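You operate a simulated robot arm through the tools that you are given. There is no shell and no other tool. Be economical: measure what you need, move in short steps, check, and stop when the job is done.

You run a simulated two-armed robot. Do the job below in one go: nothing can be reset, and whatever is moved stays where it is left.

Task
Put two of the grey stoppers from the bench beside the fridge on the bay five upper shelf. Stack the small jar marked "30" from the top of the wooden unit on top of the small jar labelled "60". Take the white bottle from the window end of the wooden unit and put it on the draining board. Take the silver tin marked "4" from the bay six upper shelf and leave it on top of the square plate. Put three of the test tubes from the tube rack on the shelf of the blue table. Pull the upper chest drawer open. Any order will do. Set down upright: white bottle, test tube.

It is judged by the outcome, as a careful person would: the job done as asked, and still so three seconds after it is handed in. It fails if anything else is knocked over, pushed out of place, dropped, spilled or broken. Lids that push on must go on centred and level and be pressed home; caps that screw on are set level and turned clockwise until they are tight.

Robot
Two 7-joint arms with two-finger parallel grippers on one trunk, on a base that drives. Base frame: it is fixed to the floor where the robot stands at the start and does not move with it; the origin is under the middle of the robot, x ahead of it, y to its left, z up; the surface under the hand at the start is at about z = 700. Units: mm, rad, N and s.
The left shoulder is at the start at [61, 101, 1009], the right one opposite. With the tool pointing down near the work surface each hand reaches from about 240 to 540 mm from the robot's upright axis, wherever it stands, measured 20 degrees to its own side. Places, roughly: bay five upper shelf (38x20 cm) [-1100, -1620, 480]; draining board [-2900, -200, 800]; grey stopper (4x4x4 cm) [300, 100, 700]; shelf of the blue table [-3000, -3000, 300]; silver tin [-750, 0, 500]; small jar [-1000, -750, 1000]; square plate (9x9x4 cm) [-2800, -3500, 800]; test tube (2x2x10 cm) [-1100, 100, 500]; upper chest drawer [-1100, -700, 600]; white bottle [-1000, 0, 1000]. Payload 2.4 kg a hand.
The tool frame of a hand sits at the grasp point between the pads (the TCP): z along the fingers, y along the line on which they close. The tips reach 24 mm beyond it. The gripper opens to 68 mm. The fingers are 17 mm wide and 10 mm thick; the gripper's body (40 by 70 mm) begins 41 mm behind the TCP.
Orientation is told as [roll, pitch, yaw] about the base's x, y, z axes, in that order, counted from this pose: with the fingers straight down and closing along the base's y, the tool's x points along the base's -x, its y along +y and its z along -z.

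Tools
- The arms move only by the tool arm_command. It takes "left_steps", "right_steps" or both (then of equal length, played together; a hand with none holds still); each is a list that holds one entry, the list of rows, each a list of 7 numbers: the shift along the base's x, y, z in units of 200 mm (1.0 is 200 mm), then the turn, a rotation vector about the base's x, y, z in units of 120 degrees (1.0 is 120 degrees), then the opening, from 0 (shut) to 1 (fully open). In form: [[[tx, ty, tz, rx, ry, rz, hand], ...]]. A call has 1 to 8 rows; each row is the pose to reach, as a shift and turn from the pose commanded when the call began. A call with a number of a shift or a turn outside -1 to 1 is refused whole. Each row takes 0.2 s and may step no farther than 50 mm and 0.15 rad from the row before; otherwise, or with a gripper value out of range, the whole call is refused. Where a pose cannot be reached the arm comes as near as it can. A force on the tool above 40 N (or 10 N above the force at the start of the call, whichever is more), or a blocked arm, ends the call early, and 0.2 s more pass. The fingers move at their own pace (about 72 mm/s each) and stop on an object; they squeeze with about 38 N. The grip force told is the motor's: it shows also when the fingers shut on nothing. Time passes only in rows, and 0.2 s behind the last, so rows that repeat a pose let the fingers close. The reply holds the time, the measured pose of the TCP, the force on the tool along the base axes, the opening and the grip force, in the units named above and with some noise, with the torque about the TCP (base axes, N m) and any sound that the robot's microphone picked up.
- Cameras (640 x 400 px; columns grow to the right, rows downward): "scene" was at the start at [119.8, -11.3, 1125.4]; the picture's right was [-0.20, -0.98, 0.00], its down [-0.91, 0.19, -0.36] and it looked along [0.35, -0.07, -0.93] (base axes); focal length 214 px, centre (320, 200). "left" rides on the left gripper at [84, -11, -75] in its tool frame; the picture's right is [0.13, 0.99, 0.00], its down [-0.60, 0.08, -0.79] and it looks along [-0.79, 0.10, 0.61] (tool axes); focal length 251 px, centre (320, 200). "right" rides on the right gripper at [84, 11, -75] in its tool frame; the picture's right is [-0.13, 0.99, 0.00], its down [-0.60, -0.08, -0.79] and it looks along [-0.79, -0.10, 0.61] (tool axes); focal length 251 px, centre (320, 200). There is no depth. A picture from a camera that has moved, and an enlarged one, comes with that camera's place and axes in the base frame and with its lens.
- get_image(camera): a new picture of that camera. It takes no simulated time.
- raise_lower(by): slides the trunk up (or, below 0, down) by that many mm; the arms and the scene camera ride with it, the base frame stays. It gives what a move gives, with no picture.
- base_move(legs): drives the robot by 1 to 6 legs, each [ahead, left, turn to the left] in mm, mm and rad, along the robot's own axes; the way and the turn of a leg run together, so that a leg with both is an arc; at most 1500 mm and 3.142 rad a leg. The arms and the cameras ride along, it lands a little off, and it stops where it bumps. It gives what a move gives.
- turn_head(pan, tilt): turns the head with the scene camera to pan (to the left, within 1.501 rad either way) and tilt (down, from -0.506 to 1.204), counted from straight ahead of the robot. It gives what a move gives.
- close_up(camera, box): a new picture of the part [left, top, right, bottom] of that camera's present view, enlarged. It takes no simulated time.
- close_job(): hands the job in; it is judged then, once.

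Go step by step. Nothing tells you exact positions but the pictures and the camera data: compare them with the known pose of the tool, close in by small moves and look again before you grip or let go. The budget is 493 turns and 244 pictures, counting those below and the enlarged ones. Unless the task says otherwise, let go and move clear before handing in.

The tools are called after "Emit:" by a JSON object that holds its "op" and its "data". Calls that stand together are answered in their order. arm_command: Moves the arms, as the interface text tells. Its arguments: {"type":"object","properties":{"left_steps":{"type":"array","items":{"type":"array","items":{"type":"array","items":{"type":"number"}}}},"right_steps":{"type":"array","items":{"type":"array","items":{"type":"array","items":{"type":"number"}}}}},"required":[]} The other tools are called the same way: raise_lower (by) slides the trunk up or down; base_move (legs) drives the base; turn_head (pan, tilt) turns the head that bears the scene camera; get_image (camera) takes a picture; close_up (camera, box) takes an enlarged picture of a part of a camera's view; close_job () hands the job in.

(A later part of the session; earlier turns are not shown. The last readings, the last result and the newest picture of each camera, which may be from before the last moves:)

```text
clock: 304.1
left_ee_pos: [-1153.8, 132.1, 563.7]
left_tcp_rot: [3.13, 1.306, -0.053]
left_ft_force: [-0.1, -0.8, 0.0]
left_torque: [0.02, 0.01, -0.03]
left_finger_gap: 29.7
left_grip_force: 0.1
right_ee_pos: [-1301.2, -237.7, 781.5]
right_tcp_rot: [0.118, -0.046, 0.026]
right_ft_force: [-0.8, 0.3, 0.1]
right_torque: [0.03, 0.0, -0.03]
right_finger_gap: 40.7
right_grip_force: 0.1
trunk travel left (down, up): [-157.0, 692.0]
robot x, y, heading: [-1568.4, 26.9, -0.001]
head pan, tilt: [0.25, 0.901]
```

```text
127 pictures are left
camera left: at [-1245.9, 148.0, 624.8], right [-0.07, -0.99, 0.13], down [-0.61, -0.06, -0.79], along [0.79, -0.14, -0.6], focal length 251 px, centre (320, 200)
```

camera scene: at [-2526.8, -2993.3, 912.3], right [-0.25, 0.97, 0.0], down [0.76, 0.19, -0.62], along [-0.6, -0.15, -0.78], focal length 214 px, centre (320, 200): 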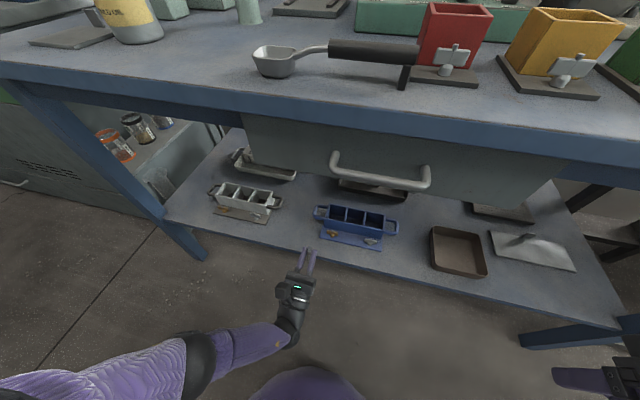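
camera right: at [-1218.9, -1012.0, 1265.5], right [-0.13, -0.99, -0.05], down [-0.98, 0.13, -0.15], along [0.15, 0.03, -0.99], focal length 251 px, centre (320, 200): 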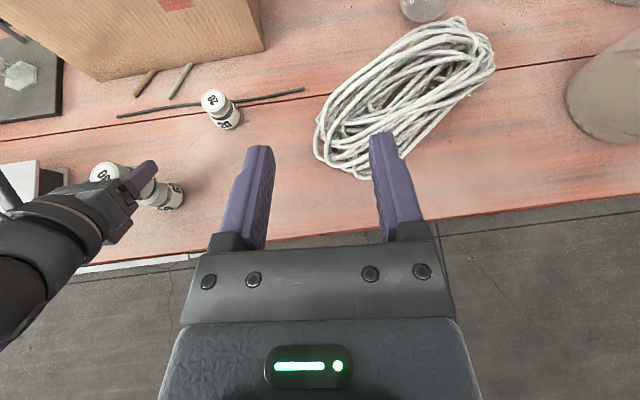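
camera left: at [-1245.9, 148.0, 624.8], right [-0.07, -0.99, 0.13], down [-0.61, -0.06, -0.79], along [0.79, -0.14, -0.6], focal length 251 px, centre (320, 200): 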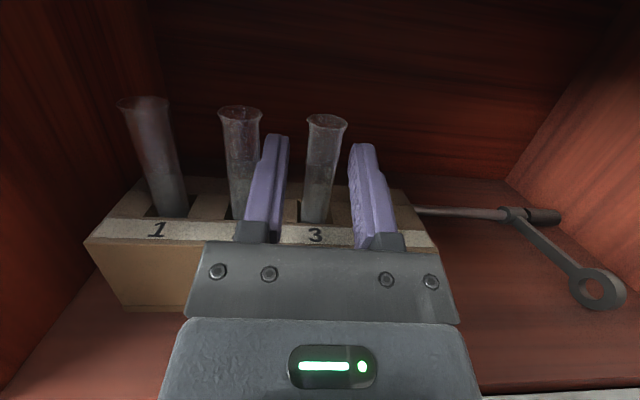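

Same picture as with tube 4. I'll close on it and lift in two stages.

Emit:
{"op": "arm_command", "data": {"left_steps": [[[0, 0, 0, 0, 0, 0, 0.35], [0, 0, 0, 0, 0, 0, 0.2], [0, 0, 0, 0, 0, 0, 0], [0, 0, 0, 0, 0, 0, 0], [0, 0, 0, 0, 0, 0, 0]]]}}

Emit:
{"op": "raise_lower", "data": {"by": 30}}

Emit:
{"op": "raise_lower", "data": {"by": 30}}

Emit:
{"op": "get_image", "data": {"camera": "left"}}

```text
clock: 305.4
left_ee_pos: [-1152.6, 132.4, 562.7]
left_tcp_rot: [3.128, 1.306, -0.053]
left_ft_force: [0.2, 0.3, -0.9]
left_torque: [0.03, -0.01, -0.01]
left_finger_gap: 13.3
left_grip_force: 33.4
right_ee_pos: [-1301.3, -237.4, 781.5]
right_tcp_rot: [0.119, -0.046, 0.025]
right_ft_force: [-0.5, 0.0, 0.4]
right_torque: [0.0, 0.02, 0.01]
right_finger_gap: 40.6
right_grip_force: 0.2
trunk travel left (down, up): [-157.0, 692.0]
robot x, y, heading: [-1569.0, 24.6, 0.002]
head pan, tilt: [0.25, 0.901]
```

```text
clock: 306.1
left_ee_pos: [-1153.4, 131.7, 595.9]
left_tcp_rot: [3.129, 1.302, -0.051]
left_ft_force: [1.0, 1.0, -0.4]
left_torque: [-0.02, -0.03, 0.03]
left_finger_gap: 13.1
left_grip_force: 33.6
right_ee_pos: [-1301.2, -238.6, 811.7]
right_tcp_rot: [0.117, -0.044, 0.024]
right_ft_force: [-1.1, 0.0, 0.3]
right_torque: [-0.02, 0.02, 0.02]
right_finger_gap: 40.8
right_grip_force: 0.1
trunk travel left (down, up): [-187.0, 662.0]
robot x, y, heading: [-1569.9, 26.3, 0.006]
head pan, tilt: [0.25, 0.901]
```

```text
clock: 306.9
left_ee_pos: [-1153.0, 132.7, 631.4]
left_tcp_rot: [3.132, 1.294, -0.052]
left_ft_force: [0.5, -0.8, -0.4]
left_torque: [0.01, 0.0, 0.0]
left_finger_gap: 13.5
left_grip_force: 33.0
right_ee_pos: [-1300.9, -238.0, 842.3]
right_tcp_rot: [0.12, -0.046, 0.025]
right_ft_force: [0.1, -0.2, -0.1]
right_torque: [-0.04, 0.0, -0.01]
right_finger_gap: 40.7
right_grip_force: 0.0
trunk travel left (down, up): [-217.0, 632.0]
robot x, y, heading: [-1569.7, 27.8, 0.003]
head pan, tilt: [0.25, 0.901]
```

```text
126 pictures are left
camera left: at [-1245.7, 148.1, 691.5], right [-0.08, -0.99, 0.13], down [-0.6, -0.06, -0.8], along [0.8, -0.14, -0.59], focal length 251 px, centre (320, 200)
```

left: 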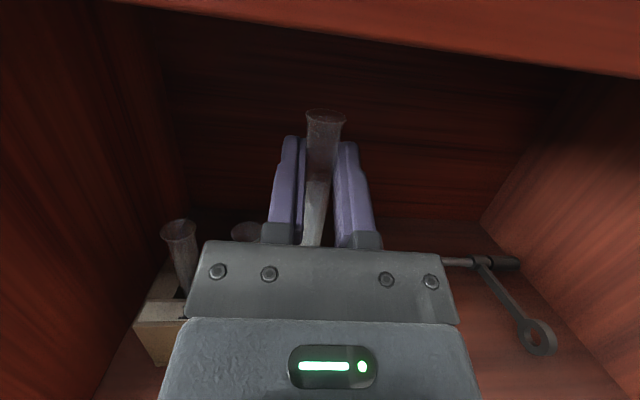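

Tube 3 is out. Off to the blue table again.

Emit:
{"op": "base_move", "data": {"legs": [[-340, 0, 0], [0, 0, 3.138], [0, 1455, 0], [0, 1455, 0]]}}

Emit:
{"op": "raise_lower", "data": {"by": -217}}

Emit:
{"op": "get_image", "data": {"camera": "left"}}

```text
clock: 330.1
left_ee_pos: [-2116.3, -2946.8, 630.7]
left_tcp_rot: [3.132, 1.293, 3.133]
left_ft_force: [-0.5, 0.6, -0.1]
left_torque: [0.02, 0.01, 0.02]
left_finger_gap: 13.3
left_grip_force: 33.1
right_ee_pos: [-1983.8, -2570.1, 841.1]
right_tcp_rot: [0.119, -0.045, -3.078]
right_ft_force: [0.1, 0.5, 0.4]
right_torque: [0.0, -0.02, 0.03]
right_finger_gap: 40.6
right_grip_force: 0.0
trunk travel left (down, up): [-217.0, 632.0]
robot x, y, heading: [-1703.8, -2824.5, -3.102]
head pan, tilt: [0.25, 0.901]
```

```text
clock: 332.4
left_ee_pos: [-2117.5, -2946.6, 414.6]
left_tcp_rot: [3.134, 1.294, 3.133]
left_ft_force: [0.1, -0.1, -0.5]
left_torque: [0.02, -0.06, -0.03]
left_finger_gap: 13.2
left_grip_force: 33.6
right_ee_pos: [-1983.2, -2571.0, 625.4]
right_tcp_rot: [0.117, -0.047, -3.077]
right_ft_force: [0.1, -0.3, 0.1]
right_torque: [-0.01, -0.01, 0.02]
right_finger_gap: 40.8
right_grip_force: 0.2
trunk travel left (down, up): [0.0, 849.0]
robot x, y, heading: [-1704.3, -2822.1, -3.101]
head pan, tilt: [0.25, 0.901]
```

```text
125 pictures are left
camera left: at [-2020.5, -2956.3, 474.7], right [0.04, 0.99, 0.13], down [0.6, 0.08, -0.8], along [-0.8, 0.1, -0.59], focal length 251 px, centre (320, 200)
```

left: 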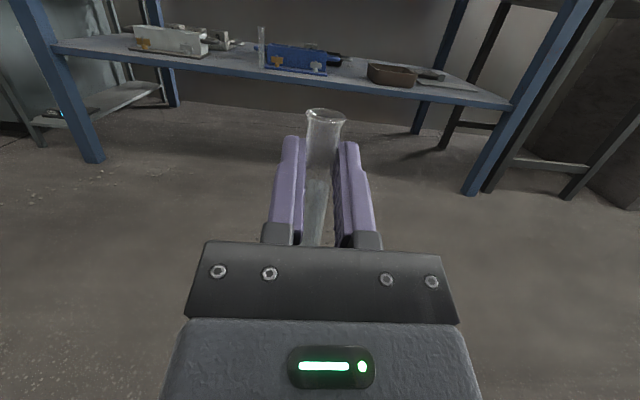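

Emit:
{"op": "base_move", "data": {"legs": [[0, 0, -0.04], [590, 66, 0]]}}

Emit:
{"op": "get_image", "data": {"camera": "left"}}

```text
clock: 336.1
left_ee_pos: [-2715.3, -2986.2, 413.6]
left_tcp_rot: [3.132, 1.294, 3.079]
left_ft_force: [0.1, -0.6, 0.6]
left_torque: [-0.01, -0.01, 0.01]
left_finger_gap: 13.2
left_grip_force: 33.1
right_ee_pos: [-2562.5, -2619.9, 626.1]
right_tcp_rot: [0.119, -0.046, -3.128]
right_ft_force: [-0.3, -0.2, 0.0]
right_torque: [0.01, 0.0, 0.0]
right_finger_gap: 41.0
right_grip_force: 0.1
trunk travel left (down, up): [0.0, 849.0]
robot x, y, heading: [-2295.6, -2885.7, 3.13]
head pan, tilt: [0.25, 0.901]
```

```text
124 pictures are left
camera left: at [-2619.6, -3002.1, 474.5], right [0.09, 0.99, 0.13], down [0.6, 0.05, -0.8], along [-0.79, 0.15, -0.59], focal length 251 px, centre (320, 200)
```

left: 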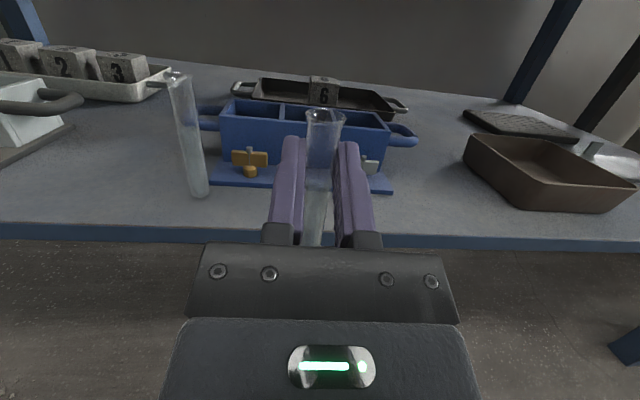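

Emit:
{"op": "base_move", "data": {"legs": [[80, 0, 0.011]]}}

Emit:
{"op": "arm_command", "data": {"left_steps": [[[0, 0, -0.03, 0, -0.0057, 0, 0], [0, 0, -0.055, 0, -0.0057, 0, 0], [0, 0, -0.07, 0, -0.0057, 0, 0], [0, 0, -0.08, 0, -0.0057, 0, 0]]]}}

Emit:
{"op": "get_image", "data": {"camera": "left"}}

```text
clock: 337.2
left_ee_pos: [-2794.3, -2991.5, 414.8]
left_tcp_rot: [3.133, 1.293, 3.091]
left_ft_force: [0.3, 0.7, -0.2]
left_torque: [0.03, 0.02, 0.04]
left_finger_gap: 13.3
left_grip_force: 33.5
right_ee_pos: [-2646.4, -2622.0, 625.0]
right_tcp_rot: [0.118, -0.044, -3.116]
right_ft_force: [-0.9, -0.3, 0.0]
right_torque: [-0.01, 0.01, -0.02]
right_finger_gap: 41.1
right_grip_force: 0.1
trunk travel left (down, up): [0.0, 849.0]
robot x, y, heading: [-2379.2, -2886.5, 3.146]
head pan, tilt: [0.25, 0.901]
```

```text
clock: 338.2
left_ee_pos: [-2795.7, -2991.4, 399.1]
left_tcp_rot: [3.128, 1.299, 3.089]
left_ft_force: [-2.3, 0.0, 28.6]
left_torque: [0.06, 0.58, -0.02]
left_finger_gap: 13.6
left_grip_force: 33.4
right_ee_pos: [-2646.0, -2620.7, 625.5]
right_tcp_rot: [0.12, -0.047, -3.116]
right_ft_force: [-0.7, -0.7, -0.4]
right_torque: [-0.04, 0.04, 0.0]
right_finger_gap: 40.6
right_grip_force: 0.2
trunk travel left (down, up): [0.0, 849.0]
robot x, y, heading: [-2377.4, -2887.9, 3.142]
head pan, tilt: [0.25, 0.901]
```

```text
123 pictures are left
camera left: at [-2699.8, -3005.3, 460.8], right [0.08, 0.99, 0.13], down [0.61, 0.06, -0.79], along [-0.79, 0.14, -0.59], focal length 251 px, centre (320, 200)
```

left: 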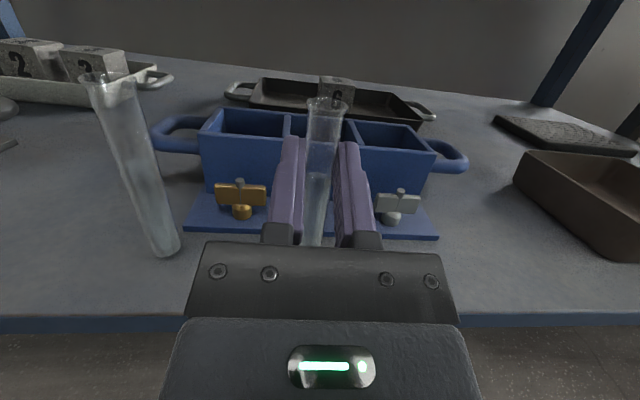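

Contact. I'll ease, trim the tilt, and release as before.

Emit:
{"op": "arm_command", "data": {"left_steps": [[[0, 0, 0.014, 0, -0.0035, 0, 0], [0, 0, 0.014, 0, -0.0035, 0, 0], [0, 0, 0.014, 0, -0.0035, 0, 0.22], [0, 0, 0.014, 0, -0.0035, 0, 0.26], [0, 0, 0.014, 0, -0.0035, 0, 0.3], [0, 0, 0.014, 0, -0.0035, 0, 0.4], [0, 0, 0.014, 0, -0.0035, 0, 0.55], [0, 0, 0.014, 0, -0.0035, 0, 0.55]]]}}

Emit:
{"op": "get_image", "data": {"camera": "left"}}

```text
clock: 340.0
left_ee_pos: [-2795.8, -2991.4, 400.3]
left_tcp_rot: [3.129, 1.313, 3.088]
left_ft_force: [-0.6, 0.3, -0.1]
left_torque: [0.02, 0.01, 0.03]
left_finger_gap: 37.6
left_grip_force: 0.0
right_ee_pos: [-2645.9, -2620.9, 624.3]
right_tcp_rot: [0.119, -0.045, -3.117]
right_ft_force: [0.1, 0.2, 0.8]
right_torque: [0.03, 0.02, 0.02]
right_finger_gap: 40.6
right_grip_force: 0.1
trunk travel left (down, up): [0.0, 849.0]
robot x, y, heading: [-2379.5, -2884.2, 3.143]
head pan, tilt: [0.25, 0.901]
```

```text
122 pictures are left
camera left: at [-2700.1, -3005.4, 462.6], right [0.07, 0.99, 0.13], down [0.62, 0.06, -0.79], along [-0.78, 0.14, -0.6], focal length 251 px, centre (320, 200)
```

left: 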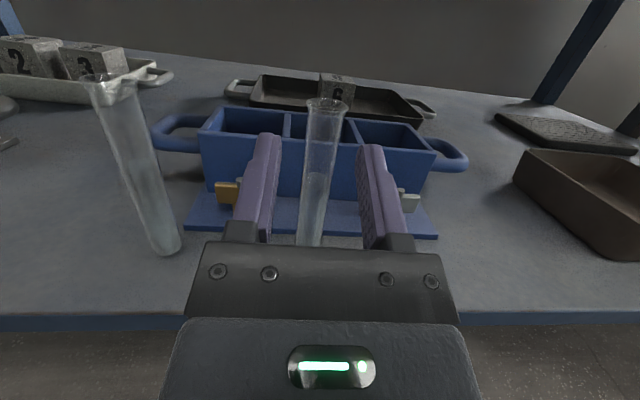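

Standing. Back for the third tube (tube 2).

Emit:
{"op": "base_move", "data": {"legs": [[-400, 0, 0], [0, -1470, 0], [0, -1470, 0], [0, 0, 3.142]]}}

Emit:
{"op": "raise_lower", "data": {"by": 157}}

```text
refused: 3.142 is not a number from -3.14159 to 3.14159
```

```text
clock: 341.8
left_ee_pos: [-2795.7, -2991.4, 563.2]
left_tcp_rot: [3.133, 1.296, 3.09]
left_ft_force: [1.0, 0.1, 0.5]
left_torque: [0.01, 0.02, -0.02]
left_finger_gap: 37.5
left_grip_force: 0.1
right_ee_pos: [-2646.3, -2620.7, 781.6]
right_tcp_rot: [0.119, -0.045, -3.116]
right_ft_force: [-0.2, 0.4, 0.1]
right_torque: [0.03, -0.02, -0.02]
right_finger_gap: 41.0
right_grip_force: 0.0
trunk travel left (down, up): [-157.0, 692.0]
robot x, y, heading: [-2378.7, -2887.1, 3.144]
head pan, tilt: [0.25, 0.901]
```

The drive was refused (angle a hair too big) while the trunk rose; I'll check the tube was not touched.

Emit:
{"op": "get_image", "data": {"camera": "left"}}

Emit:
{"op": "get_image", "data": {"camera": "scene"}}

```text
121 pictures are left
camera left: at [-2701.1, -3005.6, 625.0], right [0.08, 0.99, 0.13], down [0.6, 0.05, -0.79], along [-0.79, 0.14, -0.59], focal length 251 px, centre (320, 200)
```

left: 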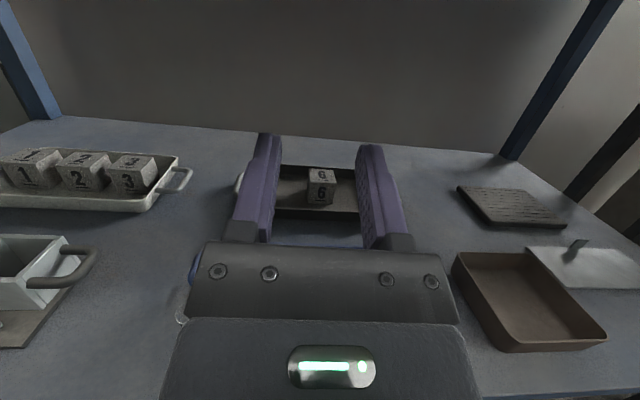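

```text
120 pictures are left
camera scene: at [-2534.6, -2904.9, 1075.6], right [-0.25, 0.97, 0.0], down [0.76, 0.19, -0.62], along [-0.6, -0.15, -0.78], focal length 214 px, centre (320, 200)
```

scene: 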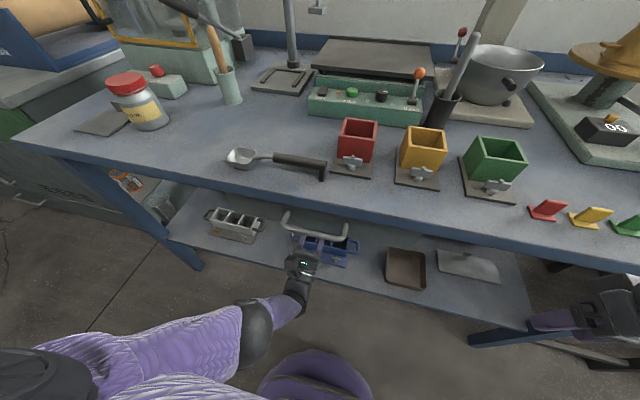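

Emit:
{"op": "base_move", "data": {"legs": [[-400, 0, 0]]}}

Emit:
{"op": "get_image", "data": {"camera": "left"}}

Emit:
{"op": "base_move", "data": {"legs": [[0, -1470, 0], [0, -1470, 0], [0, 0, 3.141]]}}

```text
clock: 344.3
left_ee_pos: [-2400.2, -2991.5, 564.8]
left_tcp_rot: [3.135, 1.297, 3.088]
left_ft_force: [0.4, -0.1, 0.5]
left_torque: [0.01, -0.03, -0.02]
left_finger_gap: 37.5
left_grip_force: 0.1
right_ee_pos: [-2249.3, -2621.6, 782.3]
right_tcp_rot: [0.119, -0.046, -3.12]
right_ft_force: [0.7, -0.4, -0.1]
right_torque: [-0.01, 0.02, 0.03]
right_finger_gap: 40.7
right_grip_force: 0.1
trunk travel left (down, up): [-157.0, 692.0]
robot x, y, heading: [-1979.2, -2887.3, 3.134]
head pan, tilt: [0.25, 0.901]
```

```text
119 pictures are left
camera left: at [-2305.3, -3005.6, 625.1], right [0.08, 0.99, 0.13], down [0.6, 0.05, -0.79], along [-0.79, 0.14, -0.59], focal length 251 px, centre (320, 200)
```

left: 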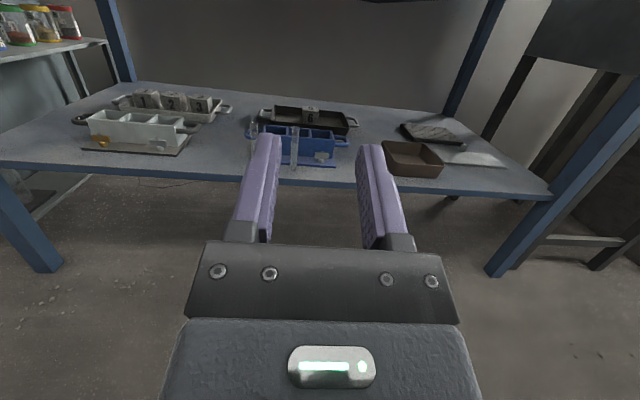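

```text
clock: 365.9
left_ee_pos: [-1572.3, 177.9, 563.8]
left_tcp_rot: [3.135, 1.299, -0.043]
left_ft_force: [-0.9, -0.1, -0.2]
left_torque: [0.0, 0.0, 0.01]
left_finger_gap: 37.2
left_grip_force: 0.1
right_ee_pos: [-1721.2, -192.0, 781.4]
right_tcp_rot: [0.118, -0.045, 0.032]
right_ft_force: [0.3, 0.1, 0.8]
right_torque: [-0.02, 0.0, -0.02]
right_finger_gap: 40.9
right_grip_force: 0.1
trunk travel left (down, up): [-157.0, 692.0]
robot x, y, heading: [-1993.7, 72.0, 0.009]
head pan, tilt: [0.25, 0.901]
```

Emit:
{"op": "base_move", "data": {"legs": [[270, -8, -0.009]]}}

Emit:
{"op": "arm_command", "data": {"left_steps": [[[0, 0, 0, 0, 0, 0, 0.44], [0, 0, 0, 0, 0, 0, 0.44]]]}}

Emit:
{"op": "get_image", "data": {"camera": "left"}}

```text
clock: 367.8
left_ee_pos: [-1303.1, 168.4, 564.7]
left_tcp_rot: [3.134, 1.299, -0.053]
left_ft_force: [0.2, -1.0, -0.5]
left_torque: [0.0, 0.0, 0.04]
left_finger_gap: 37.3
left_grip_force: 0.1
right_ee_pos: [-1453.1, -201.0, 782.5]
right_tcp_rot: [0.118, -0.045, 0.022]
right_ft_force: [-0.7, -0.2, 0.3]
right_torque: [-0.01, 0.0, -0.02]
right_finger_gap: 40.9
right_grip_force: 0.0
trunk travel left (down, up): [-157.0, 692.0]
robot x, y, heading: [-1725.2, 67.7, -0.006]
head pan, tilt: [0.25, 0.901]
```

```text
clock: 368.4
left_ee_pos: [-1302.4, 167.4, 565.2]
left_tcp_rot: [3.134, 1.298, -0.052]
left_ft_force: [0.5, 0.3, -0.3]
left_torque: [-0.01, -0.03, 0.01]
left_finger_gap: 29.9
left_grip_force: 0.2
right_ee_pos: [-1453.9, -202.8, 781.0]
right_tcp_rot: [0.118, -0.044, 0.024]
right_ft_force: [-0.1, -0.8, -0.3]
right_torque: [0.01, -0.01, -0.01]
right_finger_gap: 41.0
right_grip_force: 0.1
trunk travel left (down, up): [-157.0, 692.0]
robot x, y, heading: [-1726.2, 64.7, -0.0]
head pan, tilt: [0.25, 0.901]
```

```text
118 pictures are left
camera left: at [-1395.8, 184.1, 625.1], right [-0.08, -0.99, 0.13], down [-0.6, -0.05, -0.79], along [0.79, -0.14, -0.59], focal length 251 px, centre (320, 200)
```

left: 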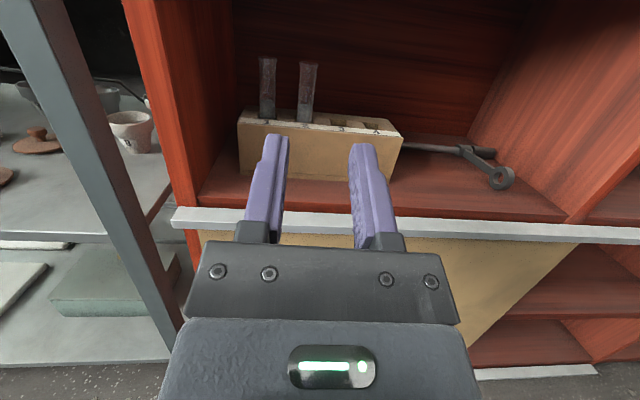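

Emit:
{"op": "base_move", "data": {"legs": [[135, 2, 0]]}}

Emit:
{"op": "get_image", "data": {"camera": "left"}}

```text
clock: 369.7
left_ee_pos: [-1168.9, 167.6, 563.9]
left_tcp_rot: [3.135, 1.298, -0.057]
left_ft_force: [-0.1, -0.2, -0.5]
left_torque: [0.0, -0.01, 0.01]
left_finger_gap: 30.1
left_grip_force: 0.1
right_ee_pos: [-1323.4, -202.0, 782.1]
right_tcp_rot: [0.119, -0.044, 0.02]
right_ft_force: [0.6, 0.1, -0.4]
right_torque: [-0.02, 0.01, 0.0]
right_finger_gap: 40.8
right_grip_force: 0.1
trunk travel left (down, up): [-157.0, 692.0]
robot x, y, heading: [-1589.9, 66.1, -0.008]
head pan, tilt: [0.25, 0.901]
```

```text
117 pictures are left
camera left: at [-1262.2, 184.5, 625.1], right [-0.08, -0.99, 0.13], down [-0.6, -0.05, -0.79], along [0.79, -0.14, -0.59], focal length 251 px, centre (320, 200)
```

left: 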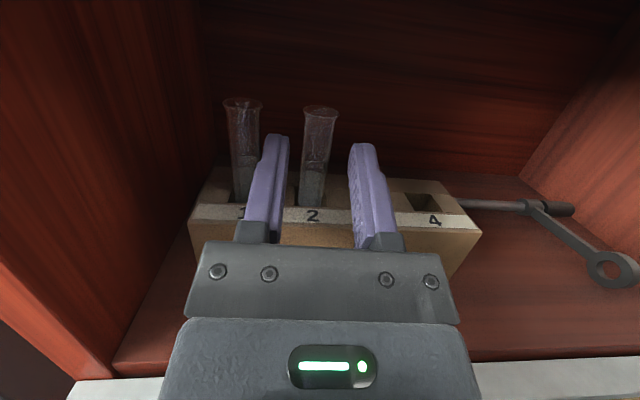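

Emit:
{"op": "arm_command", "data": {"left_steps": [[[0, 0.01, 0, 0, 0, 0, 0.44], [0, 0.01, 0, 0, 0, 0, 0.44]]]}}

Emit:
{"op": "base_move", "data": {"legs": [[16, 0, 0]]}}

Emit:
{"op": "get_image", "data": {"camera": "left"}}

```text
clock: 370.3
left_ee_pos: [-1169.6, 171.1, 564.4]
left_tcp_rot: [3.134, 1.298, -0.056]
left_ft_force: [0.1, 0.4, 0.3]
left_torque: [-0.01, 0.01, -0.02]
left_finger_gap: 29.6
left_grip_force: 0.0
right_ee_pos: [-1322.1, -201.3, 781.5]
right_tcp_rot: [0.119, -0.044, 0.02]
right_ft_force: [0.4, 0.5, -0.4]
right_torque: [0.01, 0.03, 0.0]
right_finger_gap: 40.8
right_grip_force: 0.0
trunk travel left (down, up): [-157.0, 692.0]
robot x, y, heading: [-1595.0, 66.3, -0.006]
head pan, tilt: [0.25, 0.901]
```

```text
clock: 371.1
left_ee_pos: [-1153.5, 170.6, 564.2]
left_tcp_rot: [3.135, 1.299, -0.056]
left_ft_force: [0.2, -0.6, 0.3]
left_torque: [0.03, -0.02, -0.02]
left_finger_gap: 29.9
left_grip_force: 0.0
right_ee_pos: [-1304.7, -201.6, 783.6]
right_tcp_rot: [0.119, -0.047, 0.019]
right_ft_force: [0.2, -0.2, 0.2]
right_torque: [-0.04, 0.01, -0.02]
right_finger_gap: 40.9
right_grip_force: 0.1
trunk travel left (down, up): [-157.0, 692.0]
robot x, y, heading: [-1576.7, 64.0, -0.006]
head pan, tilt: [0.25, 0.901]
```

```text
116 pictures are left
camera left: at [-1246.2, 186.5, 625.0], right [-0.08, -0.99, 0.13], down [-0.6, -0.05, -0.79], along [0.79, -0.14, -0.59], focal length 251 px, centre (320, 200)
```

left: 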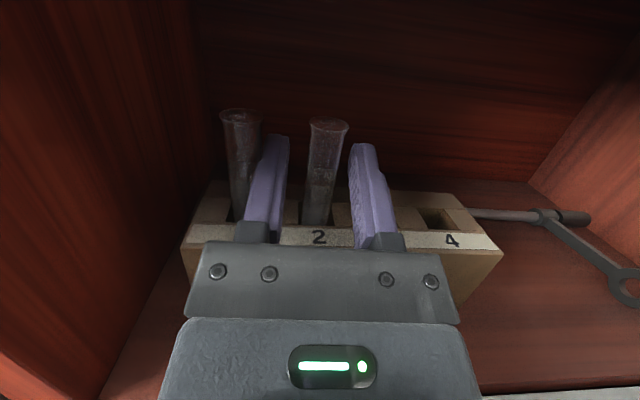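

Emit:
{"op": "arm_command", "data": {"left_steps": [[[0, 0, 0, 0, 0, 0, 0.35], [0, 0, 0, 0, 0, 0, 0.2], [0, 0, 0, 0, 0, 0, 0], [0, 0, 0, 0, 0, 0, 0], [0, 0, 0, 0, 0, 0, 0]]]}}

Emit:
{"op": "raise_lower", "data": {"by": 30}}

Emit:
{"op": "raise_lower", "data": {"by": 30}}

Emit:
{"op": "get_image", "data": {"camera": "left"}}

```text
clock: 372.3
left_ee_pos: [-1154.2, 169.6, 562.8]
left_tcp_rot: [3.134, 1.298, -0.057]
left_ft_force: [-1.2, -0.2, 0.4]
left_torque: [0.01, -0.01, -0.03]
left_finger_gap: 13.2
left_grip_force: 32.6
right_ee_pos: [-1305.2, -201.1, 781.7]
right_tcp_rot: [0.119, -0.045, 0.018]
right_ft_force: [-0.3, 0.2, 0.3]
right_torque: [0.0, 0.01, 0.0]
right_finger_gap: 40.8
right_grip_force: 0.0
trunk travel left (down, up): [-157.0, 692.0]
robot x, y, heading: [-1575.0, 62.4, -0.007]
head pan, tilt: [0.25, 0.901]
```

```text
clock: 373.0
left_ee_pos: [-1150.9, 170.6, 601.5]
left_tcp_rot: [3.139, 1.281, -0.053]
left_ft_force: [0.0, 0.1, 0.5]
left_torque: [0.0, 0.04, -0.03]
left_finger_gap: 13.0
left_grip_force: 32.8
right_ee_pos: [-1306.0, -201.6, 810.2]
right_tcp_rot: [0.119, -0.046, 0.019]
right_ft_force: [0.0, -0.6, -0.1]
right_torque: [-0.02, 0.0, 0.0]
right_finger_gap: 40.7
right_grip_force: 0.1
trunk travel left (down, up): [-187.0, 662.0]
robot x, y, heading: [-1574.5, 65.6, -0.002]
head pan, tilt: [0.25, 0.901]
```

```text
clock: 373.8
left_ee_pos: [-1150.7, 169.1, 634.1]
left_tcp_rot: [3.142, 1.275, -0.05]
left_ft_force: [0.9, -0.6, -0.5]
left_torque: [-0.03, 0.0, -0.02]
left_finger_gap: 13.5
left_grip_force: 33.4
right_ee_pos: [-1305.5, -200.8, 842.6]
right_tcp_rot: [0.118, -0.044, 0.018]
right_ft_force: [-1.0, -0.7, 0.6]
right_torque: [0.02, -0.01, 0.0]
right_finger_gap: 41.0
right_grip_force: 0.1
trunk travel left (down, up): [-217.0, 632.0]
robot x, y, heading: [-1572.5, 62.8, -0.014]
head pan, tilt: [0.25, 0.901]
```

```text
115 pictures are left
camera left: at [-1245.1, 186.8, 694.8], right [-0.09, -0.99, 0.12], down [-0.59, -0.05, -0.81], along [0.81, -0.14, -0.58], focal length 251 px, centre (320, 200)
```

left: 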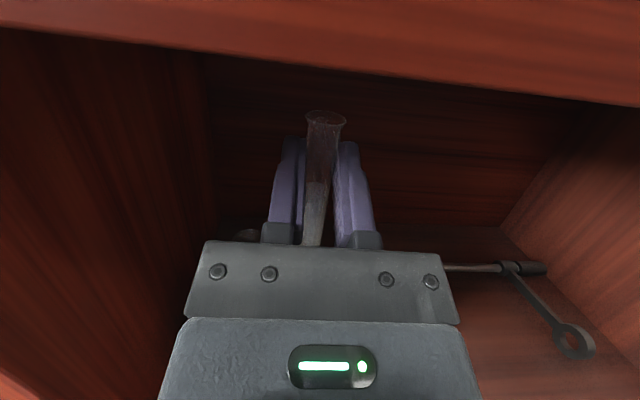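

Emit:
{"op": "base_move", "data": {"legs": [[-340, 0, 0], [0, 0, 3.14], [0, 1430, 0], [0, 1430, 0]]}}

Emit:
{"op": "raise_lower", "data": {"by": -217}}

Emit:
{"op": "get_image", "data": {"camera": "left"}}

```text
clock: 396.6
left_ee_pos: [-2458.4, -2856.2, 636.0]
left_tcp_rot: [3.14, 1.277, 3.031]
left_ft_force: [0.3, -0.5, -0.3]
left_torque: [0.0, -0.01, -0.05]
left_finger_gap: 13.2
left_grip_force: 33.3
right_ee_pos: [-2282.8, -2495.1, 842.8]
right_tcp_rot: [0.118, -0.045, 3.1]
right_ft_force: [0.6, 0.2, -0.2]
right_torque: [-0.02, -0.02, 0.0]
right_finger_gap: 40.7
right_grip_force: 0.0
trunk travel left (down, up): [-217.0, 632.0]
robot x, y, heading: [-2029.0, -2778.9, 3.074]
head pan, tilt: [0.25, 0.901]
```

```text
clock: 398.9
left_ee_pos: [-2458.9, -2856.3, 419.0]
left_tcp_rot: [3.14, 1.276, 3.031]
left_ft_force: [0.3, 0.3, -1.4]
left_torque: [-0.02, 0.01, -0.01]
left_finger_gap: 13.2
left_grip_force: 33.9
right_ee_pos: [-2282.8, -2494.5, 625.1]
right_tcp_rot: [0.119, -0.044, 3.102]
right_ft_force: [-0.3, -0.8, 0.3]
right_torque: [0.04, 0.02, 0.04]
right_finger_gap: 40.7
right_grip_force: 0.1
trunk travel left (down, up): [0.0, 849.0]
robot x, y, heading: [-2029.8, -2775.9, 3.075]
head pan, tilt: [0.25, 0.901]
```

```text
114 pictures are left
camera left: at [-2362.7, -2876.5, 477.9], right [0.14, 0.98, 0.12], down [0.59, 0.02, -0.81], along [-0.8, 0.19, -0.58], focal length 251 px, centre (320, 200)
```

left: 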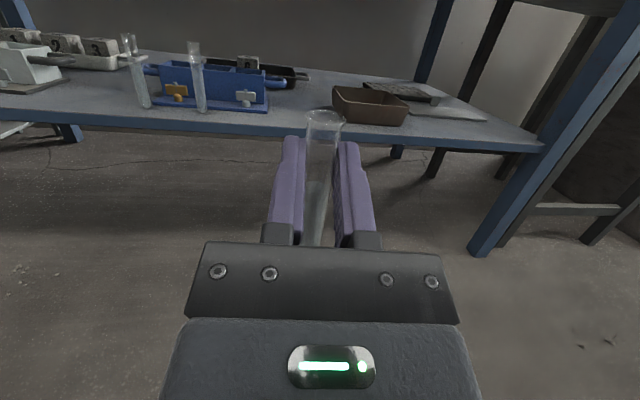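

Emit:
{"op": "base_move", "data": {"legs": [[0, 0, 0.067], [265, 22, 0]]}}

Emit:
{"op": "get_image", "data": {"camera": "left"}}

```text
clock: 401.2
left_ee_pos: [-2717.2, -2908.1, 419.7]
left_tcp_rot: [3.142, 1.277, 3.101]
left_ft_force: [0.5, -0.3, -0.9]
left_torque: [0.02, 0.0, 0.0]
left_finger_gap: 13.2
left_grip_force: 33.2
right_ee_pos: [-2566.1, -2537.2, 624.4]
right_tcp_rot: [0.119, -0.046, -3.113]
right_ft_force: [0.1, 0.2, 0.4]
right_torque: [0.01, 0.04, -0.03]
right_finger_gap: 40.5
right_grip_force: 0.0
trunk travel left (down, up): [0.0, 849.0]
robot x, y, heading: [-2292.8, -2800.2, -3.138]
head pan, tilt: [0.25, 0.901]
```

```text
113 pictures are left
camera left: at [-2620.2, -2922.4, 477.8], right [0.08, 0.99, 0.12], down [0.59, 0.06, -0.81], along [-0.81, 0.13, -0.58], focal length 251 px, centre (320, 200)
```

left: 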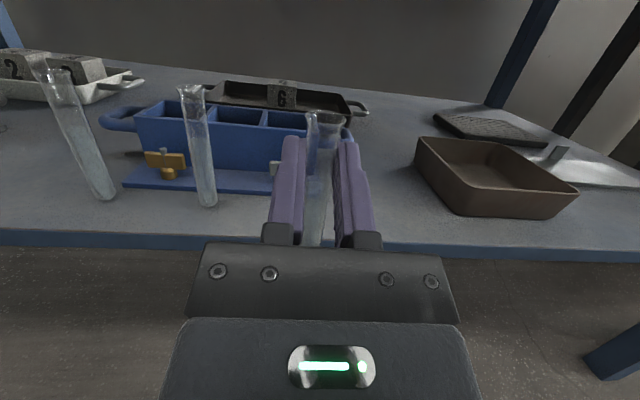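

Emit:
{"op": "base_move", "data": {"legs": [[78, 0, 0]]}}

Emit:
{"op": "arm_command", "data": {"left_steps": [[[0, 0, -0.04, 0, -0.005, 0, 0], [0, 0, -0.07, 0, -0.01, 0, 0], [0, 0, -0.09, 0, -0.01, 0, 0], [0, 0, -0.1, 0, -0.01, 0, 0]]]}}

```text
clock: 402.3
left_ee_pos: [-2797.7, -2909.9, 418.6]
left_tcp_rot: [3.141, 1.276, 3.1]
left_ft_force: [0.3, 0.1, 0.7]
left_torque: [-0.01, -0.02, 0.0]
left_finger_gap: 13.2
left_grip_force: 33.5
right_ee_pos: [-2646.4, -2535.7, 624.3]
right_tcp_rot: [0.119, -0.046, -3.112]
right_ft_force: [0.2, -0.2, -0.8]
right_torque: [0.0, 0.03, 0.0]
right_finger_gap: 40.5
right_grip_force: 0.0
trunk travel left (down, up): [0.0, 849.0]
robot x, y, heading: [-2376.4, -2801.4, -3.137]
head pan, tilt: [0.25, 0.901]
```

```text
clock: 403.3
left_ee_pos: [-2796.0, -2907.2, 399.4]
left_tcp_rot: [3.138, 1.292, 3.096]
left_ft_force: [-2.4, 0.0, 28.2]
left_torque: [-0.03, 0.58, 0.02]
left_finger_gap: 13.5
left_grip_force: 33.8
right_ee_pos: [-2645.0, -2536.6, 625.6]
right_tcp_rot: [0.117, -0.047, -3.115]
right_ft_force: [-0.3, 1.0, 1.0]
right_torque: [-0.01, -0.05, 0.04]
right_finger_gap: 40.6
right_grip_force: 0.0
trunk travel left (down, up): [0.0, 849.0]
robot x, y, heading: [-2376.8, -2801.3, -3.138]
head pan, tilt: [0.25, 0.901]
```

Emit:
{"op": "arm_command", "data": {"left_steps": [[[0, 0, 0.014, 0, -0.002, 0, 0], [0, 0, 0.014, 0, -0.002, 0, 0], [0, 0, 0.014, 0, -0.002, 0, 0.22], [0, 0, 0.014, 0, -0.002, 0, 0.26], [0, 0, 0.014, 0, -0.002, 0, 0.3], [0, 0, 0.014, 0, -0.002, 0, 0.4], [0, 0, 0.014, 0, -0.002, 0, 0.55], [0, 0, 0.014, 0, -0.002, 0, 0.55]]]}}

Emit:
{"op": "base_move", "data": {"legs": [[-300, 0, 0]]}}

Emit:
{"op": "get_image", "data": {"camera": "left"}}

```text
clock: 405.1
left_ee_pos: [-2797.3, -2907.2, 399.8]
left_tcp_rot: [3.135, 1.3, 3.096]
left_ft_force: [0.4, 0.3, 0.9]
left_torque: [-0.02, -0.02, 0.03]
left_finger_gap: 37.6
left_grip_force: 0.1
right_ee_pos: [-2644.7, -2537.0, 624.7]
right_tcp_rot: [0.118, -0.046, -3.114]
right_ft_force: [0.4, -0.6, -0.1]
right_torque: [-0.02, -0.02, -0.01]
right_finger_gap: 40.8
right_grip_force: 0.2
trunk travel left (down, up): [0.0, 849.0]
robot x, y, heading: [-2375.6, -2798.7, -3.139]
head pan, tilt: [0.25, 0.901]
```

```text
clock: 407.1
left_ee_pos: [-2502.7, -2903.6, 400.5]
left_tcp_rot: [3.134, 1.299, 3.088]
left_ft_force: [0.0, 0.3, -0.8]
left_torque: [0.03, -0.04, 0.0]
left_finger_gap: 37.4
left_grip_force: 0.0
right_ee_pos: [-2350.5, -2534.4, 623.6]
right_tcp_rot: [0.12, -0.046, -3.121]
right_ft_force: [-0.2, -0.3, 0.1]
right_torque: [0.0, 0.03, 0.01]
right_finger_gap: 40.6
right_grip_force: 0.1
trunk travel left (down, up): [0.0, 849.0]
robot x, y, heading: [-2079.4, -2802.2, 3.138]
head pan, tilt: [0.25, 0.901]
```

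```text
112 pictures are left
camera left: at [-2407.9, -2919.0, 461.8], right [0.08, 0.99, 0.13], down [0.61, 0.05, -0.79], along [-0.79, 0.14, -0.6], focal length 251 px, centre (320, 200)
```

left: 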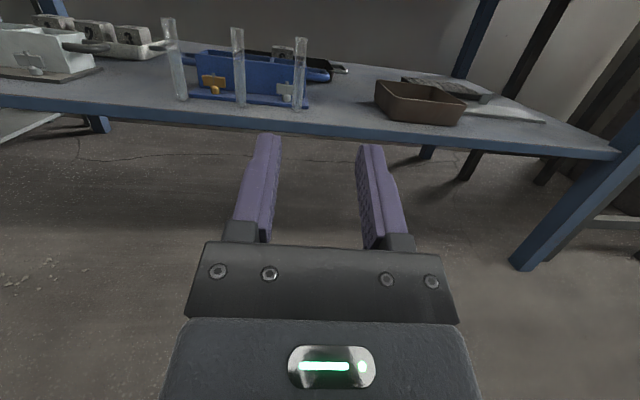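

Three tubes stand on the shelf. While here, I'll raise the trunk and look at the square plate on the table.

Emit:
{"op": "raise_lower", "data": {"by": 300}}

Emit:
{"op": "turn_head", "data": {"pan": 0.6, "tilt": 0.4}}

Emit:
{"op": "get_image", "data": {"camera": "scene"}}

Emit:
{"op": "close_up", "data": {"camera": "scene", "box": [200, 180, 440, 330]}}

```text
clock: 410.1
left_ee_pos: [-2522.5, -2904.0, 762.5]
left_tcp_rot: [-3.131, 1.141, 3.107]
left_ft_force: [-0.1, -0.5, 0.9]
left_torque: [0.04, -0.01, -0.05]
left_finger_gap: 37.6
left_grip_force: 0.1
right_ee_pos: [-2349.7, -2533.9, 924.7]
right_tcp_rot: [0.116, -0.047, -3.123]
right_ft_force: [-0.4, -0.4, 0.2]
right_torque: [0.0, -0.01, -0.01]
right_finger_gap: 40.9
right_grip_force: 0.0
trunk travel left (down, up): [-300.0, 550.0]
robot x, y, heading: [-2078.9, -2802.1, 3.137]
head pan, tilt: [0.25, 0.901]
```

```text
clock: 411.0
left_ee_pos: [-2521.4, -2905.3, 762.4]
left_tcp_rot: [-3.129, 1.142, 3.105]
left_ft_force: [-0.4, 0.1, 0.1]
left_torque: [0.01, -0.02, 0.02]
left_finger_gap: 37.5
left_grip_force: 0.1
right_ee_pos: [-2349.5, -2534.1, 926.0]
right_tcp_rot: [0.119, -0.046, -3.124]
right_ft_force: [-1.1, -0.2, -0.5]
right_torque: [-0.02, -0.01, 0.02]
right_finger_gap: 40.6
right_grip_force: 0.1
trunk travel left (down, up): [-300.0, 550.0]
robot x, y, heading: [-2079.4, -2797.2, 3.138]
head pan, tilt: [0.6, 0.4]
```

```text
111 pictures are left
camera scene: at [-2206.2, -2851.4, 1264.3], right [-0.56, 0.83, 0.0], down [0.32, 0.22, -0.92], along [-0.76, -0.52, -0.39], focal length 214 px, centre (320, 200)
```

scene: 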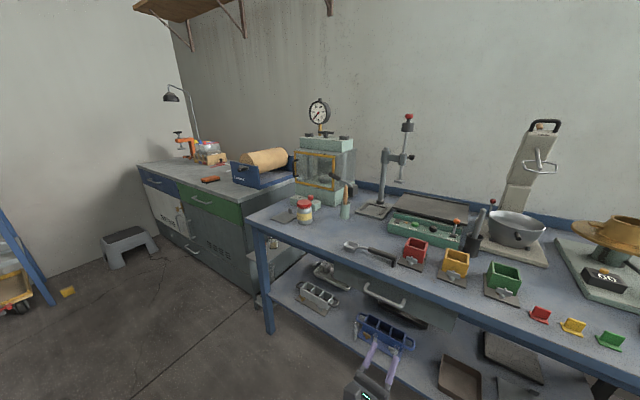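

```text
2.67 times, centred on (320, 255) of scene
camera zoom: at [-2206.2, -2851.4, 1264.3], right [-0.56, 0.83, 0.0], down [0.32, 0.22, -0.92], along [-0.76, -0.52, -0.39], focal length 572 px, centre (320, 53)
```

zoom: 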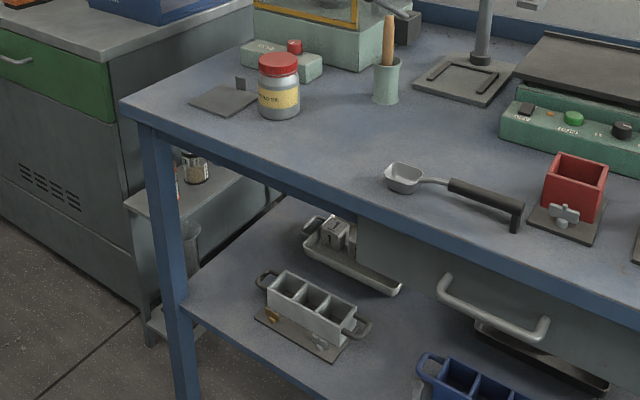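

I know where the plate is: about (-2856,-3508), beside a red-lidded jar. Now I'll drive round the window end to the unit's front for tin and bottle.

Emit:
{"op": "base_move", "data": {"legs": [[0, 0, -1.567], [1480, 0, 0], [1480, 0, 0], [1400, 0, 0]]}}

```text
clock: 435.8
left_ee_pos: [-2163.5, 2001.5, 762.7]
left_tcp_rot: [-3.129, 1.142, 1.552]
left_ft_force: [-0.1, -1.0, 0.1]
left_torque: [0.01, -0.01, -0.02]
left_finger_gap: 37.7
left_grip_force: 0.1
right_ee_pos: [-1789.7, 1835.9, 925.5]
right_tcp_rot: [0.118, -0.044, 1.608]
right_ft_force: [0.0, 0.1, 1.0]
right_torque: [-0.02, -0.02, 0.0]
right_finger_gap: 40.8
right_grip_force: 0.1
trunk travel left (down, up): [-300.0, 550.0]
robot x, y, heading: [-2050.7, 1563.4, 1.585]
head pan, tilt: [0.6, 0.4]
```

Emit:
{"op": "base_move", "data": {"legs": [[0, 0, -1.585], [1480, 0, 0], [290, 0, 0], [0, 0, -1.571]]}}

Emit:
{"op": "turn_head", "data": {"pan": 0.0, "tilt": 0.5}}

Emit:
{"op": "get_image", "data": {"camera": "scene"}}

```text
clock: 452.5
left_ee_pos: [-258.0, 963.9, 761.8]
left_tcp_rot: [-3.129, 1.142, -1.712]
left_ft_force: [0.4, -0.4, -0.3]
left_torque: [-0.02, 0.01, 0.04]
left_finger_gap: 37.4
left_grip_force: 0.0
right_ee_pos: [-608.2, 1174.2, 925.6]
right_tcp_rot: [0.118, -0.044, -1.655]
right_ft_force: [-0.7, -0.1, -0.1]
right_torque: [-0.02, 0.02, 0.02]
right_finger_gap: 40.9
right_grip_force: 0.0
trunk travel left (down, up): [-300.0, 550.0]
robot x, y, heading: [-312.6, 1414.9, -1.683]
head pan, tilt: [0.6, 0.4]
```

```text
clock: 453.5
left_ee_pos: [-257.1, 965.2, 762.1]
left_tcp_rot: [-3.128, 1.142, -1.711]
left_ft_force: [-0.5, 0.2, 0.3]
left_torque: [0.01, -0.02, 0.0]
left_finger_gap: 37.2
left_grip_force: 0.1
right_ee_pos: [-608.0, 1174.9, 925.8]
right_tcp_rot: [0.119, -0.046, -1.655]
right_ft_force: [-0.4, -0.2, -0.1]
right_torque: [-0.01, -0.02, 0.02]
right_finger_gap: 40.7
right_grip_force: 0.1
trunk travel left (down, up): [-300.0, 550.0]
robot x, y, heading: [-317.6, 1411.2, -1.68]
head pan, tilt: [0.0, 0.499]
```

```text
109 pictures are left
camera scene: at [-331.9, 1276.1, 1255.2], right [-0.99, 0.11, 0.0], down [0.05, 0.48, -0.88], along [-0.09, -0.87, -0.48], focal length 214 px, centre (320, 200)
```

scene: 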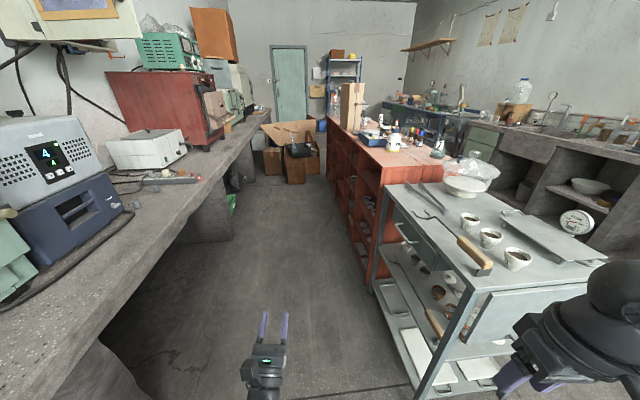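

The aisle is clear. I'll straighten, drive to bay six and face it.

Emit:
{"op": "base_move", "data": {"legs": [[0, 0, 0.112], [1430, 110, 0], [0, 0, -1.571]]}}

Emit:
{"op": "turn_head", "data": {"pan": 0.0, "tilt": 0.6}}

Emit:
{"op": "get_image", "data": {"camera": "scene"}}

```text
clock: 464.9
left_ee_pos: [-626.9, -166.2, 762.7]
left_tcp_rot: [-3.129, 1.141, -3.107]
left_ft_force: [-0.1, -0.5, 0.6]
left_torque: [0.0, -0.01, -0.03]
left_finger_gap: 37.3
left_grip_force: 0.0
right_ee_pos: [-480.3, 216.1, 925.1]
right_tcp_rot: [0.119, -0.045, -3.051]
right_ft_force: [-0.5, -0.2, 0.1]
right_torque: [0.0, 0.0, -0.01]
right_finger_gap: 40.8
right_grip_force: 0.0
trunk travel left (down, up): [-300.0, 550.0]
robot x, y, heading: [-189.4, -27.2, -3.072]
head pan, tilt: [0.0, 0.499]
```

```text
clock: 465.6
left_ee_pos: [-627.1, -165.4, 763.4]
left_tcp_rot: [-3.13, 1.142, -3.108]
left_ft_force: [0.1, -0.1, 1.3]
left_torque: [0.03, 0.01, 0.01]
left_finger_gap: 37.6
left_grip_force: 0.1
right_ee_pos: [-479.8, 215.6, 925.2]
right_tcp_rot: [0.119, -0.045, -3.052]
right_ft_force: [-0.4, -0.9, 1.1]
right_torque: [-0.02, 0.0, 0.0]
right_finger_gap: 41.0
right_grip_force: 0.2
trunk travel left (down, up): [-300.0, 550.0]
robot x, y, heading: [-195.1, -28.3, -3.078]
head pan, tilt: [0.0, 0.6]
```

```text
108 pictures are left
camera scene: at [-330.6, -39.3, 1246.1], right [-0.07, 1.0, 0.0], down [0.56, 0.04, -0.83], along [-0.82, -0.05, -0.56], focal length 214 px, centre (320, 200)
```

scene: 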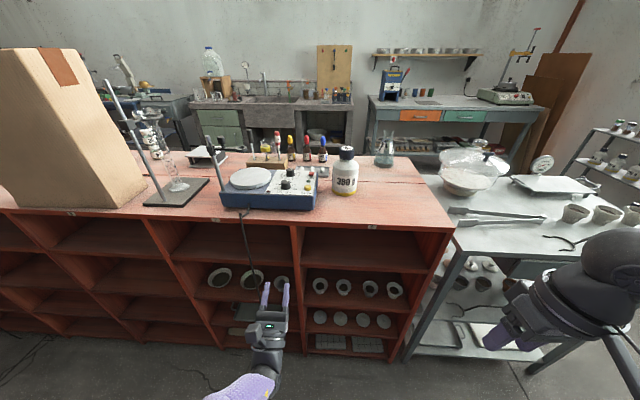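

Tin 4 is the left-most on the second shelf, near (-830,-68). I'll lower, tilt the left hand to about 72°, and look closely.

Emit:
{"op": "raise_lower", "data": {"by": -270}}

Emit:
{"op": "arm_command", "data": {"left_steps": [[[0, 0, 0, 0, -0.06, 0, 0.8], [0, 0, 0, 0, -0.12, 0, 0.8], [0, 0, 0, 0, -0.18, 0, 0.8], [0, 0, 0, 0, -0.24, 0, 0.8], [0, 0, 0, 0, -0.3, 0, 0.8], [0, 0, 0, 0, -0.358, 0, 0.8]]]}}

Emit:
{"op": "get_image", "data": {"camera": "left"}}

Emit:
{"op": "close_up", "data": {"camera": "scene", "box": [240, 180, 400, 280]}}

```text
clock: 468.3
left_ee_pos: [-626.8, -166.9, 493.2]
left_tcp_rot: [-3.13, 1.141, -3.107]
left_ft_force: [-0.4, 0.4, 0.9]
left_torque: [0.03, -0.02, 0.03]
left_finger_gap: 37.4
left_grip_force: 0.1
right_ee_pos: [-480.0, 216.4, 655.7]
right_tcp_rot: [0.118, -0.046, -3.05]
right_ft_force: [0.2, -0.2, -0.4]
right_torque: [0.0, 0.01, 0.0]
right_finger_gap: 40.8
right_grip_force: 0.1
trunk travel left (down, up): [-30.0, 820.0]
robot x, y, heading: [-196.1, -33.8, -3.08]
head pan, tilt: [0.0, 0.6]
```

```text
clock: 469.7
left_ee_pos: [-626.8, -167.1, 490.8]
left_tcp_rot: [-0.062, 1.251, -0.045]
left_ft_force: [0.5, -0.6, -0.1]
left_torque: [0.01, -0.02, -0.02]
left_finger_gap: 54.6
left_grip_force: 0.0
right_ee_pos: [-480.3, 214.6, 655.4]
right_tcp_rot: [0.119, -0.046, -3.052]
right_ft_force: [-0.9, 0.5, 0.1]
right_torque: [-0.01, 0.0, 0.03]
right_finger_gap: 40.9
right_grip_force: 0.0
trunk travel left (down, up): [-30.0, 820.0]
robot x, y, heading: [-194.4, -32.9, -3.076]
head pan, tilt: [0.0, 0.6]
```

```text
107 pictures are left
camera left: at [-580.7, -173.3, 596.5], right [-0.05, 0.99, 0.1], down [0.94, 0.08, -0.32], along [-0.33, 0.08, -0.94], focal length 251 px, centre (320, 200)
```

left: 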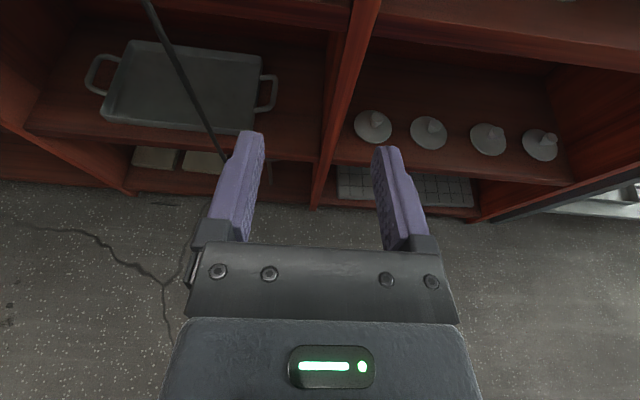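

```text
4.00 times, centred on (320, 230) of scene
camera zoom: at [-409.2, -44.5, 968.7], right [-0.07, 1.0, 0.0], down [0.56, 0.04, -0.82], along [-0.82, -0.05, -0.57], focal length 858 px, centre (320, 80)
```

zoom: 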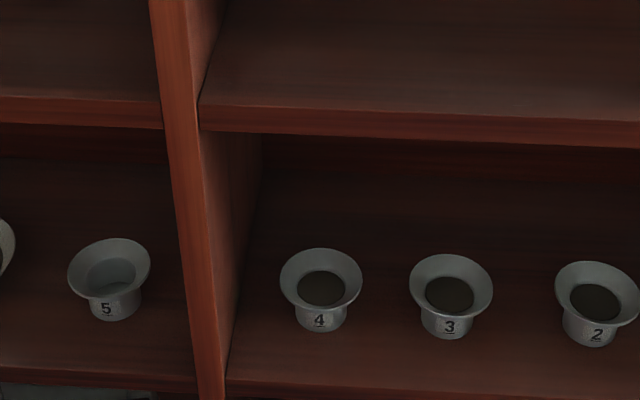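

Tin 4: rim about 57 mm, body 37 mm, centre near (-825,-68). I'll square up the base, set the hand to 80°, and line up in front of it.

Emit:
{"op": "base_move", "data": {"legs": [[0, 0, -0.066], [60, -68, 0]]}}

Emit:
{"op": "arm_command", "data": {"left_steps": [[[0, 0, 0.03, 0, 0.035, 0, 1], [0, 0, 0.06, 0, 0.069, 0, 1], [0, 0, 0.06, 0, 0.069, 0, 1]]]}}

Emit:
{"op": "get_image", "data": {"camera": "left"}}

Emit:
{"op": "close_up", "data": {"camera": "scene", "box": [220, 180, 420, 305]}}

```text
clock: 471.3
left_ee_pos: [-696.4, -67.0, 492.8]
left_tcp_rot: [-0.06, 1.25, -0.114]
left_ft_force: [0.0, 0.0, 0.5]
left_torque: [0.01, 0.02, 0.0]
left_finger_gap: 54.5
left_grip_force: 0.0
right_ee_pos: [-523.4, 303.5, 654.6]
right_tcp_rot: [0.119, -0.045, -3.122]
right_ft_force: [0.2, 1.0, -0.7]
right_torque: [0.0, 0.01, -0.04]
right_finger_gap: 40.8
right_grip_force: 0.0
trunk travel left (down, up): [-30.0, 820.0]
robot x, y, heading: [-256.4, 38.1, 3.14]
head pan, tilt: [0.0, 0.6]
```

```text
clock: 472.1
left_ee_pos: [-696.7, -68.9, 504.3]
left_tcp_rot: [-0.152, 1.392, -0.202]
left_ft_force: [0.0, -0.5, -0.1]
left_torque: [-0.04, -0.02, 0.04]
left_finger_gap: 67.9
left_grip_force: 0.1
right_ee_pos: [-524.8, 302.8, 654.8]
right_tcp_rot: [0.119, -0.045, -3.12]
right_ft_force: [-1.1, -0.7, 0.6]
right_torque: [0.02, 0.0, -0.01]
right_finger_gap: 40.9
right_grip_force: 0.1
trunk travel left (down, up): [-30.0, 820.0]
robot x, y, heading: [-253.4, 36.1, 3.141]
head pan, tilt: [0.0, 0.6]
```

```text
105 pictures are left
camera left: at [-636.7, -79.4, 600.5], right [0.03, 0.99, 0.1], down [0.89, 0.02, -0.46], along [-0.46, 0.1, -0.88], focal length 251 px, centre (320, 200)
```

left: 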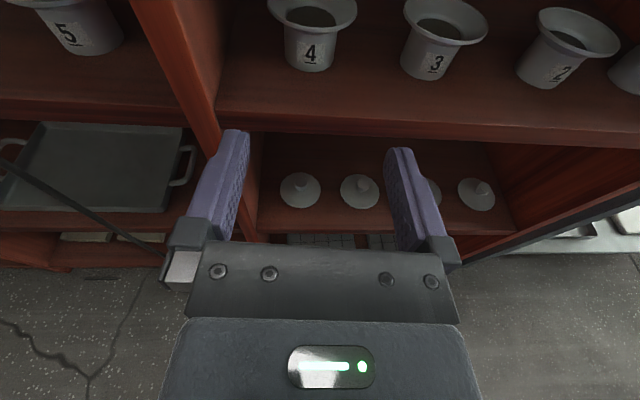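

```text
3.20 times, centred on (320, 242) of scene
camera zoom: at [-470.8, 38.7, 968.7], right [0.0, 1.0, 0.0], down [0.57, 0.0, -0.82], along [-0.82, 0.0, -0.57], focal length 686 px, centre (320, 64)
```

zoom: 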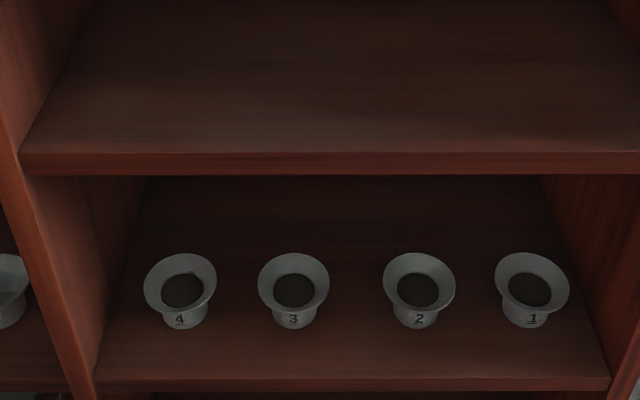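

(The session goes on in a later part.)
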